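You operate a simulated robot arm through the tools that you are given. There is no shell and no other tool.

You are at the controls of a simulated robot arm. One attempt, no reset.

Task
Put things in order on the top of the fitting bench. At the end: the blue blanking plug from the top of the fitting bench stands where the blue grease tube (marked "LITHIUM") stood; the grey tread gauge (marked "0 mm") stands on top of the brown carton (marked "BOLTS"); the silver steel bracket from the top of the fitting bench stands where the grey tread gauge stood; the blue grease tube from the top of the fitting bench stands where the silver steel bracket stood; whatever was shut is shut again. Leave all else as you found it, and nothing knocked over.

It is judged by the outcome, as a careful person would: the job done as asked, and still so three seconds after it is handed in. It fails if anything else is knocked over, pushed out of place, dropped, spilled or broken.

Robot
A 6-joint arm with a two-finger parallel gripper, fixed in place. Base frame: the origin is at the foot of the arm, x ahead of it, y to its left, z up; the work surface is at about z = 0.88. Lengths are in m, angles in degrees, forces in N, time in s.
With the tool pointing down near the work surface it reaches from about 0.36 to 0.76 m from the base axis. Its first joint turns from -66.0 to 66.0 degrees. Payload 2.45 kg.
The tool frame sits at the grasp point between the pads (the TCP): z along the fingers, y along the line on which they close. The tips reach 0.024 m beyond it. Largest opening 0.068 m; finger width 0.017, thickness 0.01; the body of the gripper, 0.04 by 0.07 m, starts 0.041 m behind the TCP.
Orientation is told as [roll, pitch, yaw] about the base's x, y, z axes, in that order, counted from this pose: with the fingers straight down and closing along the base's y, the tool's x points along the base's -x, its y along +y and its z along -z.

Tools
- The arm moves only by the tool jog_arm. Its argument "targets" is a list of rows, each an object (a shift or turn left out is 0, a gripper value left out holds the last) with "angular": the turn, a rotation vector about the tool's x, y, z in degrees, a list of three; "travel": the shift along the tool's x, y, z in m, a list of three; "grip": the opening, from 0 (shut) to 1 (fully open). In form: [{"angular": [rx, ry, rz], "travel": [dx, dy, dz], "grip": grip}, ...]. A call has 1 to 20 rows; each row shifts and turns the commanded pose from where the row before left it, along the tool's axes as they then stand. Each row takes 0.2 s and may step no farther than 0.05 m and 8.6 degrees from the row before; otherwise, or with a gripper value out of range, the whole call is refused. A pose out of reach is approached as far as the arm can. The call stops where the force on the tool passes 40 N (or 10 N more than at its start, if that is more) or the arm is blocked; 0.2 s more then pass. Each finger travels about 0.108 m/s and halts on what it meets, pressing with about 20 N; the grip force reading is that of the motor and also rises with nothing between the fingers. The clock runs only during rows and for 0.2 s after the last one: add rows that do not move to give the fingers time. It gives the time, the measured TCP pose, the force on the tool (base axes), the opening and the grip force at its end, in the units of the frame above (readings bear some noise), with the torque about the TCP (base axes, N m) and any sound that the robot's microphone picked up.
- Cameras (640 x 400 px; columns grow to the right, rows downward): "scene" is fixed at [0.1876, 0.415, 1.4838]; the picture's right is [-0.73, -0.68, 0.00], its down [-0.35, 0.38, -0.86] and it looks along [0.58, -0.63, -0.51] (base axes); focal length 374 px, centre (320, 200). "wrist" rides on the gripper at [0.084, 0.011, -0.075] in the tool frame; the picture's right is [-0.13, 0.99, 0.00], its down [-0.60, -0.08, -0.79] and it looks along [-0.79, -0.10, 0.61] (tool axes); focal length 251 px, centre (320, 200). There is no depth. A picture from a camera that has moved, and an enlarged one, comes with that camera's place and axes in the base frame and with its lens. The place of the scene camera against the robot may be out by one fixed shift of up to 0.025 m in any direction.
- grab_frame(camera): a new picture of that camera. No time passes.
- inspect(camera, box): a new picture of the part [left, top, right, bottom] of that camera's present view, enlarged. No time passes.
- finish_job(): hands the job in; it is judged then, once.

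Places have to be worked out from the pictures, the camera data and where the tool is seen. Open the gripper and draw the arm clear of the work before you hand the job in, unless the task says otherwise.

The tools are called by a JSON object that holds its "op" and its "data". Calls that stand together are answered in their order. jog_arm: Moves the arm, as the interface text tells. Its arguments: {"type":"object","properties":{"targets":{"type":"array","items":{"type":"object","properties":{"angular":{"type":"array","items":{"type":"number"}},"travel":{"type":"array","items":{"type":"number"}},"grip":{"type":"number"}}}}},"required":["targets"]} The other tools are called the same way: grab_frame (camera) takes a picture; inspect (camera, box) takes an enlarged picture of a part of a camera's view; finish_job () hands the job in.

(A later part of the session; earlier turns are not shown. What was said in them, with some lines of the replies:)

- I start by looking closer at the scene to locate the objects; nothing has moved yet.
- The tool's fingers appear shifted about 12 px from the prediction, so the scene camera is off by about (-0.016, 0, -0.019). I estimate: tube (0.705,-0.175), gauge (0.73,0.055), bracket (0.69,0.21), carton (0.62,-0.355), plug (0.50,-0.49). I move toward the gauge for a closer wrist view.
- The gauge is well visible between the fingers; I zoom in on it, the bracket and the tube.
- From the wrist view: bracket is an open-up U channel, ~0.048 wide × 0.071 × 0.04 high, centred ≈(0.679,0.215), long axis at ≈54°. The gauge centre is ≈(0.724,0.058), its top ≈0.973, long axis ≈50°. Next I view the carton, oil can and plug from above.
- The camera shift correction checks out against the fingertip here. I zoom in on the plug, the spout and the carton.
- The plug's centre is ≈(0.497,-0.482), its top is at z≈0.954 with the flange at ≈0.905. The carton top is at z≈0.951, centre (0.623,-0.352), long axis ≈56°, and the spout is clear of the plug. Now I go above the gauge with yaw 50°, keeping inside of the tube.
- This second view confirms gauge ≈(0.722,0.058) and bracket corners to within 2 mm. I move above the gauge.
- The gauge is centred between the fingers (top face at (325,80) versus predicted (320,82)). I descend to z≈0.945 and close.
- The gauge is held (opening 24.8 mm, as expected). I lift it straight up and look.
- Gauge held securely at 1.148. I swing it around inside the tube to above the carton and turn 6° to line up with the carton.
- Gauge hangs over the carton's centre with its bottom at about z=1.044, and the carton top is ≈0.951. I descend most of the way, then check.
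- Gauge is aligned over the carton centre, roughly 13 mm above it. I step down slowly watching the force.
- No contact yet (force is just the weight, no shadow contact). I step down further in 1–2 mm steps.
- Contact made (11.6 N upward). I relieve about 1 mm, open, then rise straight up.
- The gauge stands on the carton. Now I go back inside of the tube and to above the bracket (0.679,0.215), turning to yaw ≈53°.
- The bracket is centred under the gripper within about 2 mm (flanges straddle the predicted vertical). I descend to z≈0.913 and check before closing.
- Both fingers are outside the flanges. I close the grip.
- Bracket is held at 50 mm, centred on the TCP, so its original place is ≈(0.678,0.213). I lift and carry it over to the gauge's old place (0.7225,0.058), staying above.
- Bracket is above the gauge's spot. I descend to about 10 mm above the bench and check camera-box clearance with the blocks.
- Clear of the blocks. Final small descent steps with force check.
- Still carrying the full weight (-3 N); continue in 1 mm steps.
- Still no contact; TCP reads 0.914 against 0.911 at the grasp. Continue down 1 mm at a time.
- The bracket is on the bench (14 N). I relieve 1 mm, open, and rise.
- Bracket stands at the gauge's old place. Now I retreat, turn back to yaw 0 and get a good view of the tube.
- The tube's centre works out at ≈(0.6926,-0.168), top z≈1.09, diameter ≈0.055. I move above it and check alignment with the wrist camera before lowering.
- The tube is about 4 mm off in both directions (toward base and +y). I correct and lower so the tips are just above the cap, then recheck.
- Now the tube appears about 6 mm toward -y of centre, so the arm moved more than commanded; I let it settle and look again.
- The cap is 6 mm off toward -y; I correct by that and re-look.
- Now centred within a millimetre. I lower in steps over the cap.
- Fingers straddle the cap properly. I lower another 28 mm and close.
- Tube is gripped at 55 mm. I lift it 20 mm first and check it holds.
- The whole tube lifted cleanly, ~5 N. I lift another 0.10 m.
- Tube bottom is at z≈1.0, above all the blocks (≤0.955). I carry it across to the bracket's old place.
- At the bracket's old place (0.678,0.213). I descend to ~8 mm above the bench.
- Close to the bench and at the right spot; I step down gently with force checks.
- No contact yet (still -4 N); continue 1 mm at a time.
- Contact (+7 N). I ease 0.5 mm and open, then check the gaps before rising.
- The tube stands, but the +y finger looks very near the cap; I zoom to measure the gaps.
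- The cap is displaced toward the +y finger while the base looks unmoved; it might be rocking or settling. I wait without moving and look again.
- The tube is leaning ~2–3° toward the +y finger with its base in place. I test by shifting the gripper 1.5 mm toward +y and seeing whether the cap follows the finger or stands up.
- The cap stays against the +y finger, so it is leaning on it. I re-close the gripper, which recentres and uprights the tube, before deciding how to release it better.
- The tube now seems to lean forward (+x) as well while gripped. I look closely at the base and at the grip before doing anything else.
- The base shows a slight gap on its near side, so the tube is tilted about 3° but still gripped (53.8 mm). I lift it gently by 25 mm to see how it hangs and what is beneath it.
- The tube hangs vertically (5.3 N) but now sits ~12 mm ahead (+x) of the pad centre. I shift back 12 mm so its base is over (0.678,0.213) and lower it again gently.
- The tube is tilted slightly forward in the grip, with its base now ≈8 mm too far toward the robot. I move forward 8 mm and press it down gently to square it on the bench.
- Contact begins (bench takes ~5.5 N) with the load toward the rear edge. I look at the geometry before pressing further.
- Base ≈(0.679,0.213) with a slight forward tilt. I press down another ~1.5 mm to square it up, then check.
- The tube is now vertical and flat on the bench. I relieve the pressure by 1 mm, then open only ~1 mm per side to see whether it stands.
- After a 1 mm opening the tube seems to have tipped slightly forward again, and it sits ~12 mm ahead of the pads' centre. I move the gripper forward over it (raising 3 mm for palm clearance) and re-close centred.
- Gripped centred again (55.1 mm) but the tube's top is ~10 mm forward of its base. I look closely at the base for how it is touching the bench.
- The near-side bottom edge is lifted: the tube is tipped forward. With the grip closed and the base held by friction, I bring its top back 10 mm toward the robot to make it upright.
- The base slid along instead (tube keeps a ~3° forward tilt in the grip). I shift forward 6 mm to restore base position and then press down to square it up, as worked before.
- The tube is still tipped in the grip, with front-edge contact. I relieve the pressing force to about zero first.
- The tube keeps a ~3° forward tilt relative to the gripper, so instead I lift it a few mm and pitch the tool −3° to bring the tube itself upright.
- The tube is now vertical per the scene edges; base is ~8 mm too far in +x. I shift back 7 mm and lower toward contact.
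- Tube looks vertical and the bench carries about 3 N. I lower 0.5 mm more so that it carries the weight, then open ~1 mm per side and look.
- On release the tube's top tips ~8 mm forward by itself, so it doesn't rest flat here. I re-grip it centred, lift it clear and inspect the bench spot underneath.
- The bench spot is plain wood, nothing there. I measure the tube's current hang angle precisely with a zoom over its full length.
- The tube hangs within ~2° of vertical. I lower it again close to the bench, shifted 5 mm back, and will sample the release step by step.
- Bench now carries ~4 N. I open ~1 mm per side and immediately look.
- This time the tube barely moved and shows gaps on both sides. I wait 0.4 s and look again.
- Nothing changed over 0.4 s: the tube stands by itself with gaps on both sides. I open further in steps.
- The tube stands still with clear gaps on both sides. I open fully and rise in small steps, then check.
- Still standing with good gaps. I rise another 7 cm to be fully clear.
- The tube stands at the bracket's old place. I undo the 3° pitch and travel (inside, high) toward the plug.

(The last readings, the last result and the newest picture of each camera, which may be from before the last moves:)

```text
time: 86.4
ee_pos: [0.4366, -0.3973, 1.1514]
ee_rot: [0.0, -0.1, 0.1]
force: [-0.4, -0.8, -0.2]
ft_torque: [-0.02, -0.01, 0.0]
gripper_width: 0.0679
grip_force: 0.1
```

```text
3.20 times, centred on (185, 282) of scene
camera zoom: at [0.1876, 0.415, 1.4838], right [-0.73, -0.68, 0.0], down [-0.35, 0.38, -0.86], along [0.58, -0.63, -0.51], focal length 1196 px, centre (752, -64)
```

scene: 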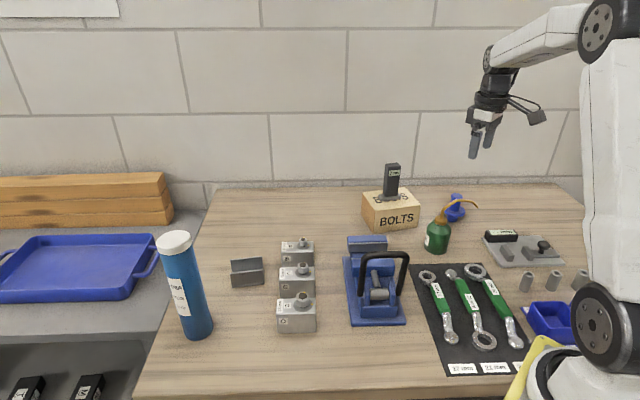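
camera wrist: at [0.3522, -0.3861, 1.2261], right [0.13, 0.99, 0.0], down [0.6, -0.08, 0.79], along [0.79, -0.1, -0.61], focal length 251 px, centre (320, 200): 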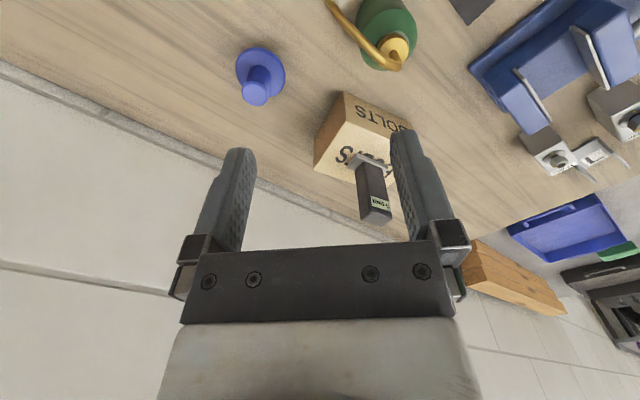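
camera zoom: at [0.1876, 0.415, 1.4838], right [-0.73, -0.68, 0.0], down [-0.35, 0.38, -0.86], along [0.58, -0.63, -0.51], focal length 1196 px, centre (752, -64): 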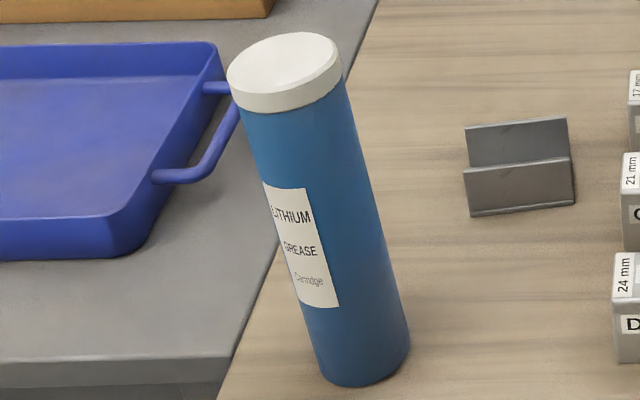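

The tube remains unchanged and everything else is in place. The plug measures (0.495,-0.481) again; I go above it and down to z≈1.02 for an alignment check.

{"op": "jog_arm", "data": {"targets": [{"travel": [-0.0198, -0.0279, 0]}, {"travel": [-0.0198, -0.0279, 0]}, {"travel": [-0.0198, -0.0279, 0]}, {"travel": [0, 0, 0.043]}, {"travel": [0, 0, 0.043]}, {"travel": [0, 0, 0.04]}, {}]}}

{"op": "grab_frame", "data": {"camera": "wrist"}}

{"op": "inspect", "data": {"camera": "scene", "box": [390, 130, 530, 260]}}

```text
time: 88.0
ee_pos: [0.4957, -0.4875, 1.0237]
ee_rot: [0.1, 0.0, -0.1]
force: [0.3, -0.3, -0.6]
ft_torque: [0.01, 0.04, 0.04]
gripper_width: 0.0678
grip_force: 0.0
```

```text
taken
camera wrist: at [0.4122, -0.4762, 1.0985], right [0.13, 0.99, 0.0], down [0.6, -0.08, 0.79], along [0.79, -0.1, -0.61], focal length 251 px, centre (320, 200)
```

wrist: 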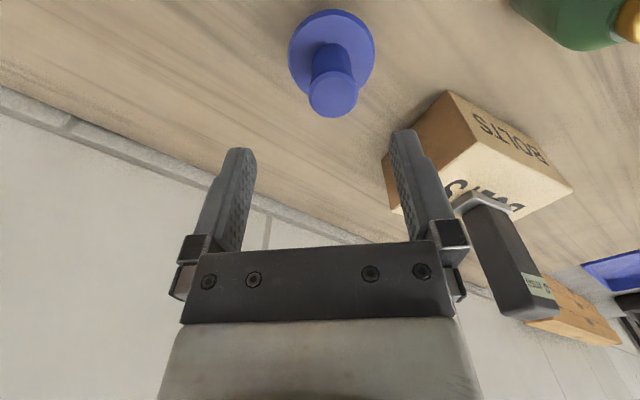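

```text
3.08 times, centred on (460, 195) of scene
camera zoom: at [0.1876, 0.415, 1.4838], right [-0.73, -0.68, 0.0], down [-0.35, 0.38, -0.86], along [0.58, -0.63, -0.51], focal length 1150 px, centre (-111, 215)
```

zoom: 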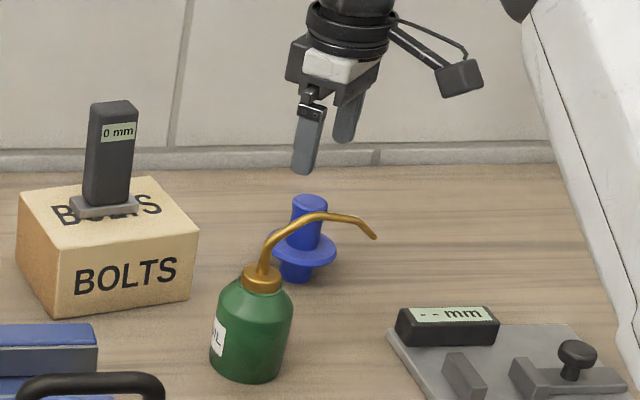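

Plug top is about 8 mm toward +y of the tool axis; I correct and go down partway.

{"op": "jog_arm", "data": {"targets": [{"travel": [0.002, 0.008, 0]}, {"travel": [0, 0, 0.02]}, {"travel": [0, 0, 0.018]}, {}]}}

{"op": "grab_frame", "data": {"camera": "wrist"}}

{"op": "inspect", "data": {"camera": "scene", "box": [410, 160, 510, 240]}}

```text
time: 89.0
ee_pos: [0.4931, -0.4791, 0.9858]
ee_rot: [-0.1, 0.0, 0.0]
force: [-0.7, 0.4, 0.2]
ft_torque: [0.03, -0.02, -0.02]
gripper_width: 0.068
grip_force: 0.2
```

```text
taken
camera wrist: at [0.4103, -0.4677, 1.0605], right [0.13, 0.99, 0.0], down [0.6, -0.08, 0.79], along [0.79, -0.1, -0.61], focal length 251 px, centre (320, 200)
```

wrist: 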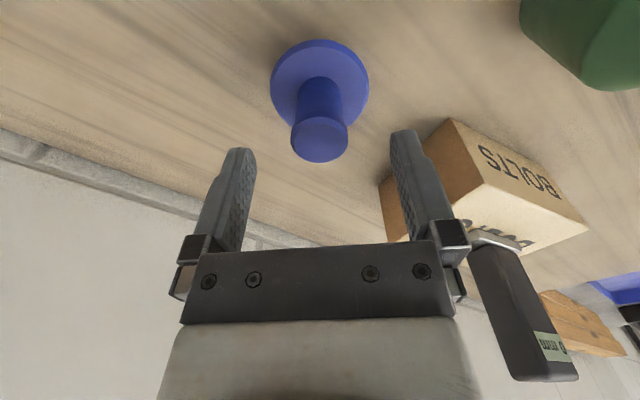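

```text
5.00 times, centred on (460, 200) of scene
camera zoom: at [0.1876, 0.415, 1.4838], right [-0.73, -0.68, 0.0], down [-0.35, 0.38, -0.86], along [0.58, -0.63, -0.51], focal length 1868 px, centre (-380, 200)
```

zoom: 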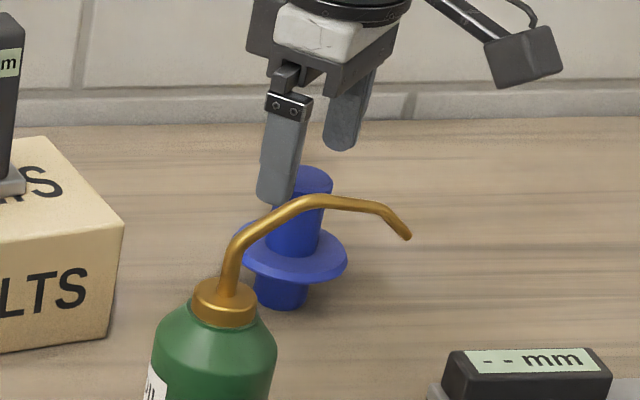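

Aligned. I descend 35 mm and close on the plug's upper stem.

{"op": "jog_arm", "data": {"targets": [{"travel": [0, 0, 0.018]}, {"travel": [0, 0, 0.017]}, {}, {"grip": 0.0}, {"grip": 0.0}, {"grip": 0.0}, {"grip": 0.0}]}}

{"op": "grab_frame", "data": {"camera": "wrist"}}

{"op": "inspect", "data": {"camera": "scene", "box": [410, 160, 510, 240]}}

```text
time: 90.6
ee_pos: [0.4935, -0.4784, 0.9506]
ee_rot: [0.0, -0.1, 0.0]
force: [0.2, -0.3, 0.3]
ft_torque: [-0.04, 0.01, 0.02]
gripper_width: 0.0286
grip_force: 19.8
```

```text
taken
camera wrist: at [0.4098, -0.4668, 1.0263], right [0.13, 0.99, 0.0], down [0.6, -0.08, 0.79], along [0.79, -0.1, -0.61], focal length 251 px, centre (320, 200)
```

wrist: 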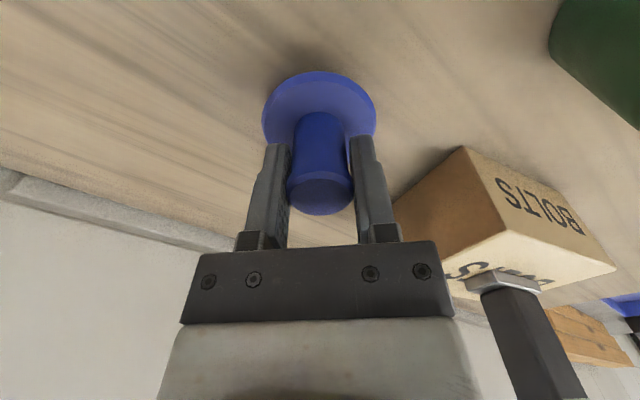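

```text
5.00 times, centred on (460, 200) of scene
camera zoom: at [0.1876, 0.415, 1.4838], right [-0.73, -0.68, 0.0], down [-0.35, 0.38, -0.86], along [0.58, -0.63, -0.51], focal length 1868 px, centre (-380, 200)
```

zoom: 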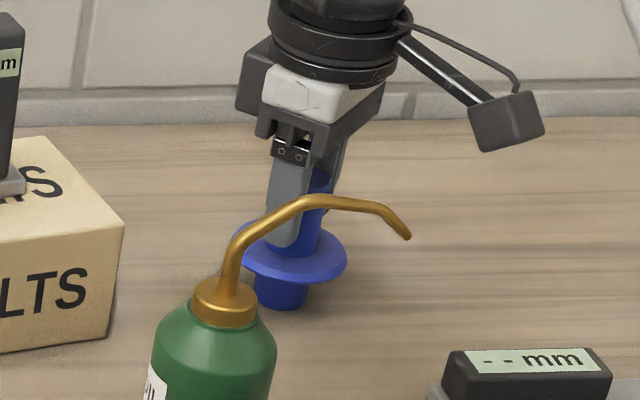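

Plug gripped (28.6 mm). I lift to z≈1.17 and carry it over, well above the spout and away from the gauge, to the tube's old place (0.691,-0.168).

{"op": "jog_arm", "data": {"targets": [{"travel": [0, 0, -0.02]}, {"travel": [0, 0, -0.05]}, {"travel": [0, 0, -0.05]}, {"travel": [0, 0, -0.05]}, {"travel": [0, 0, -0.05]}, {"travel": [-0.0052, 0.0458, 0]}, {"travel": [-0.0052, 0.0458, 0]}, {"travel": [-0.0052, 0.0458, 0]}, {"travel": [-0.0052, 0.0458, 0]}, {"travel": [-0.0052, 0.0458, 0]}, {"travel": [-0.0428, 0.0205, 0]}, {"travel": [-0.0428, 0.0205, 0]}, {"travel": [-0.0428, 0.0205, 0]}, {"travel": [-0.0428, 0.0205, 0]}, {}, {}]}}

{"op": "grab_frame", "data": {"camera": "wrist"}}

{"op": "grab_frame", "data": {"camera": "scene"}}

```text
time: 94.0
ee_pos: [0.6862, -0.1645, 1.172]
ee_rot: [0.0, 0.0, 0.0]
force: [0.5, -0.1, -1.0]
ft_torque: [-0.03, 0.0, 0.0]
gripper_width: 0.0288
grip_force: 20.1
```

```text
taken
camera wrist: at [0.6043, -0.1535, 1.2484], right [0.13, 0.99, 0.0], down [0.6, -0.08, 0.79], along [0.79, -0.1, -0.61], focal length 251 px, centre (320, 200)
```

wrist: 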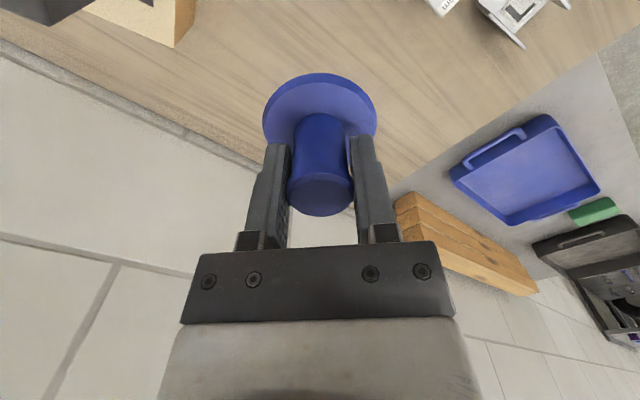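

```text
taken
```

scene: 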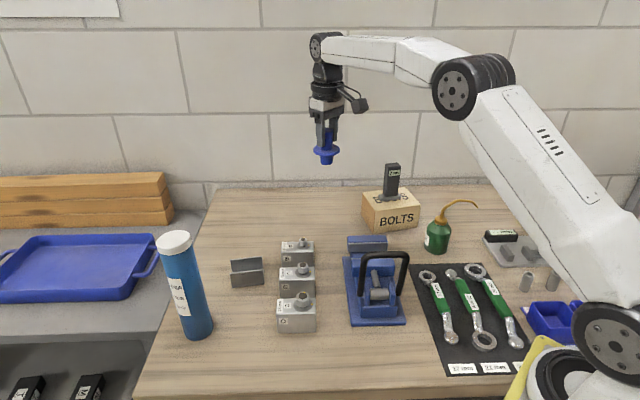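

Plug carried safely. I fine-tune the position and descend to ~3 cm above the bench, then check clearance to the vice.

{"op": "jog_arm", "data": {"targets": [{"travel": [-0.004, -0.003, 0.03]}, {"travel": [0, 0, 0.045]}, {"travel": [0, 0, 0.045]}, {"travel": [0, 0, 0.045]}, {"travel": [0, 0, 0.022]}, {}, {}]}}

{"op": "grab_frame", "data": {"wrist": "wrist", "camera": "wrist"}}

{"op": "inspect", "data": {"camera": "scene", "box": [270, 150, 430, 280]}}

```text
time: 95.6
ee_pos: [0.6947, -0.1684, 0.988]
ee_rot: [0.0, -0.1, -0.1]
force: [-0.6, -0.4, -1.0]
ft_torque: [0.0, 0.01, 0.04]
gripper_width: 0.0285
grip_force: 19.8
```

```text
taken
camera wrist: at [0.6114, -0.1573, 1.0626], right [0.13, 0.99, 0.0], down [0.6, -0.08, 0.79], along [0.79, -0.1, -0.61], focal length 251 px, centre (320, 200)
```

wrist: 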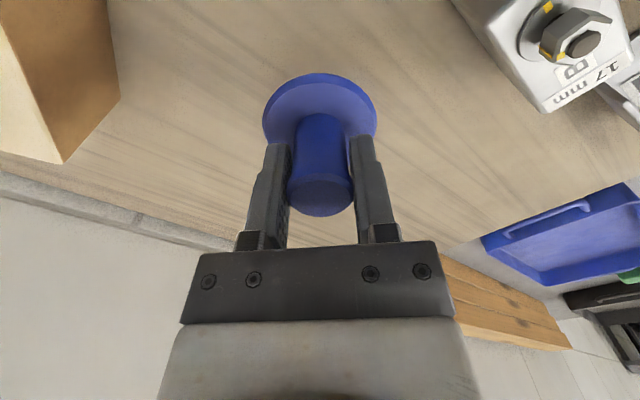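

```text
3.08 times, centred on (350, 215) of scene
camera zoom: at [0.1877, 0.415, 1.4838], right [-0.73, -0.68, 0.0], down [-0.35, 0.38, -0.86], along [0.58, -0.63, -0.51], focal length 1150 px, centre (228, 154)
```

zoom: 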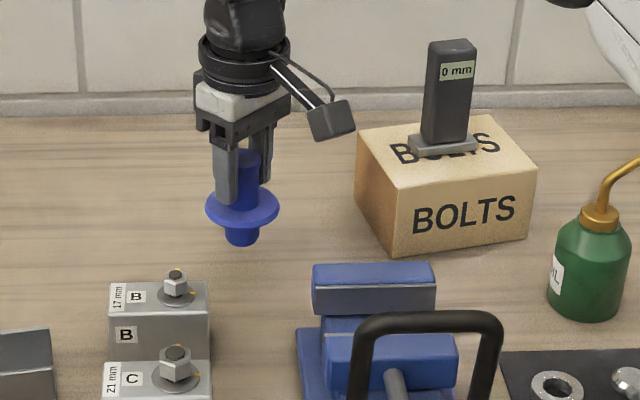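

Clear of the vice and blocks. I descend to ~5 mm above the bench and then step with force checks.

{"op": "jog_arm", "data": {"targets": [{"travel": [0.002, 0, 0.015]}, {"travel": [0, 0, 0.015]}, {"travel": [0, 0, 0.003]}, {}, {}]}}

```text
time: 96.8
ee_pos: [0.693, -0.1703, 0.954]
ee_rot: [0.0, 0.0, 0.0]
force: [0.0, -1.3, -1.4]
ft_torque: [0.0, -0.02, -0.01]
gripper_width: 0.0285
grip_force: 19.9
```

{"op": "jog_arm", "data": {"targets": [{"travel": [0, 0, 0.0015]}, {"travel": [0, 0, 0.001]}, {}]}}

```text
time: 97.6
ee_pos: [0.6933, -0.17, 0.9517]
ee_rot: [0.0, -0.1, 0.0]
force: [-3.2, -1.4, 6.5]
ft_torque: [0.06, 0.2, 0.01]
gripper_width: 0.0287
grip_force: 19.9
```

Contact (6.5 N). I relieve about 0.8 mm, open gradually and check.

{"op": "jog_arm", "data": {"targets": [{"travel": [0, 0, -0.0008]}, {}, {"grip": 0.5}, {"grip": 0.7}, {"grip": 0.9}, {}]}}

{"op": "grab_frame", "data": {"camera": "wrist"}}

{"op": "inspect", "data": {"camera": "scene", "box": [270, 150, 430, 280]}}

```text
time: 99.0
ee_pos: [0.6938, -0.1687, 0.9499]
ee_rot: [-0.1, 0.0, 0.0]
force: [0.8, 0.5, -0.8]
ft_torque: [0.01, 0.02, 0.02]
gripper_width: 0.0613
grip_force: 0.1
```

```text
taken
camera wrist: at [0.61, -0.1577, 1.0251], right [0.13, 0.99, 0.0], down [0.6, -0.08, 0.79], along [0.79, -0.1, -0.61], focal length 251 px, centre (320, 200)
```

wrist: 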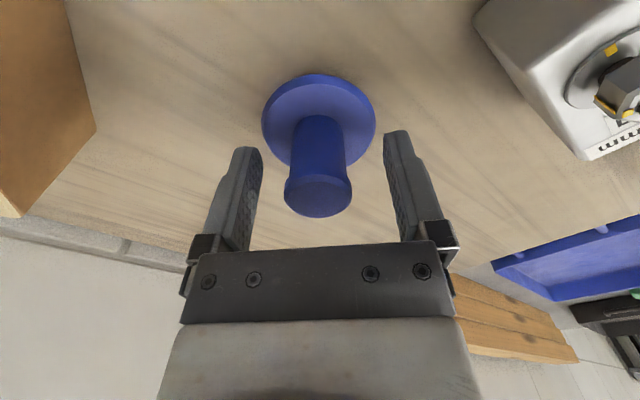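

```text
3.08 times, centred on (350, 215) of scene
camera zoom: at [0.1876, 0.415, 1.4838], right [-0.73, -0.68, 0.0], down [-0.35, 0.38, -0.86], along [0.58, -0.63, -0.51], focal length 1150 px, centre (228, 154)
```

zoom: 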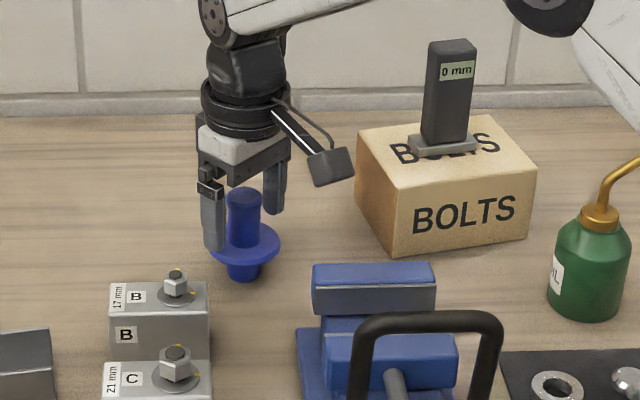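

The plug stands upright and free. I rise straight up and retreat to a clear position.

{"op": "jog_arm", "data": {"targets": [{"grip": 1.0}, {"travel": [0, 0, -0.02]}, {"travel": [0, 0, -0.04]}, {"travel": [0, 0, -0.045]}, {"travel": [0, 0, -0.045]}, {"travel": [0, 0, -0.04]}, {"travel": [0.045, 0, -0.01]}, {"travel": [0.045, 0, -0.01]}, {"travel": [0.045, 0, -0.01]}, {"travel": [0.045, 0, 0]}, {"travel": [0.045, 0, 0]}, {}]}}

{"op": "grab_frame", "data": {"camera": "scene"}}

{"op": "grab_frame", "data": {"camera": "wrist"}}

{"op": "inspect", "data": {"camera": "scene", "box": [135, 190, 455, 350]}}

{"op": "inspect", "data": {"camera": "scene", "box": [135, 220, 235, 345]}}

```text
time: 101.6
ee_pos: [0.4669, -0.1674, 1.1724]
ee_rot: [0.0, 0.0, -0.1]
force: [-0.3, 0.5, 0.0]
ft_torque: [0.02, 0.02, 0.0]
gripper_width: 0.068
grip_force: 0.1
```

```text
taken
```

scene: 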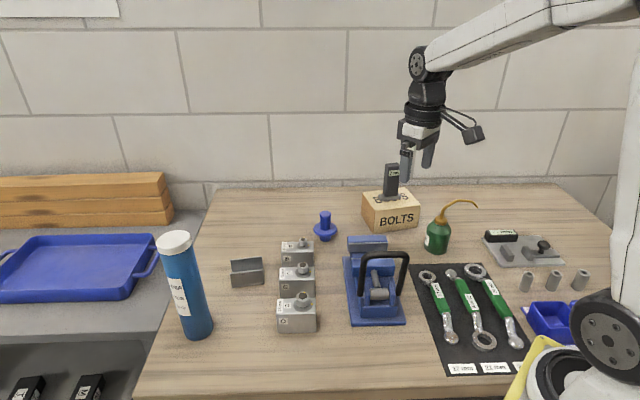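

```text
taken
camera wrist: at [0.3829, -0.1556, 1.2474], right [0.13, 0.99, 0.0], down [0.6, -0.08, 0.79], along [0.79, -0.1, -0.61], focal length 251 px, centre (320, 200)
```

wrist: 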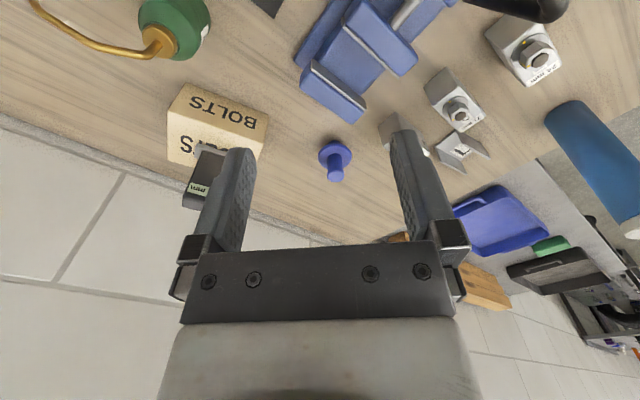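

```text
2.00 times, centred on (295, 270) of scene
camera zoom: at [0.1876, 0.415, 1.4838], right [-0.73, -0.68, 0.0], down [-0.35, 0.38, -0.86], along [0.58, -0.63, -0.51], focal length 747 px, centre (370, 60)
```

zoom: 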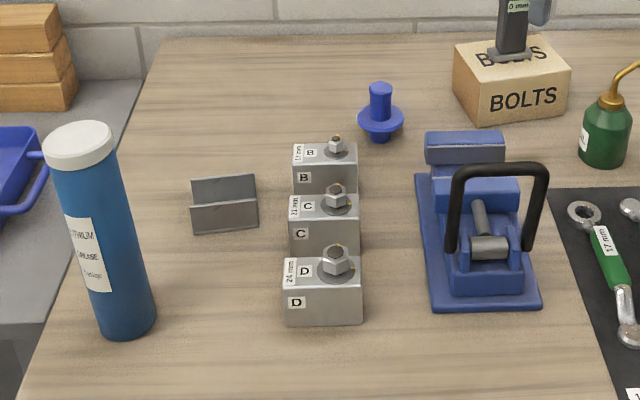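

```text
3.20 times, centred on (185, 282) of scene
camera zoom: at [0.1876, 0.415, 1.4838], right [-0.73, -0.68, 0.0], down [-0.35, 0.38, -0.86], along [0.58, -0.63, -0.51], focal length 1196 px, centre (752, -64)
```

zoom: 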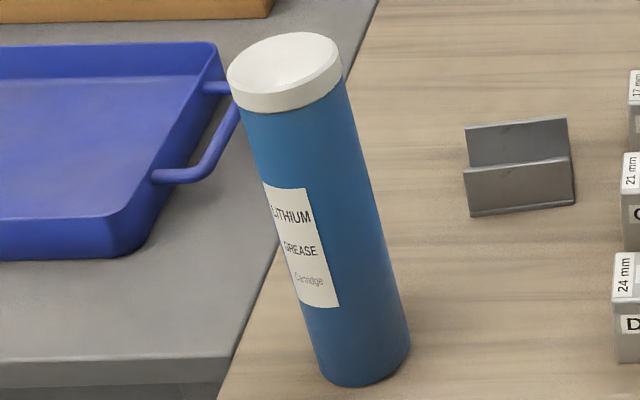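

All four items are placed and standing: gauge on the carton, bracket in the gauge's old place, tube in the bracket's, and plug in the tube's. The tube hasn't moved for about 20 s, the other objects look as they were, nothing needed shutting, and the gripper is open and clear. I hand in the job.

{"op": "finish_job", "data": {}}

```text
The job is handed in.
```

I've handed in the job with all four items standing where you asked. I saw nothing else knocked over or moved.

| Item | Now stands | Position (x, y in m) |
|---|---|---|
| Grey tread gauge ("0 mm") | on top of the "BOLTS" carton, near the middle | 0.624, -0.349 |
| Silver steel bracket | where the gauge stood | 0.722, 0.058 |
| Blue grease tube ("LITHIUM") | where the bracket stood | 0.678, 0.213 |
| Blue blanking plug | where the tube stood | 0.693, -0.169 |

- **Grease tube:** it tipped in the gripper when I first let go of it. I re-gripped and set it down several times until it stood on its own. It then stayed still for about 20 s until hand-in. The pictures suggest a lean of up to about 2 degrees, which may just be measurement error.
- **Shut items:** I opened nothing, so nothing needed shutting.
- **Arm:** the gripper is open and drawn back above the bench, clear of the work.
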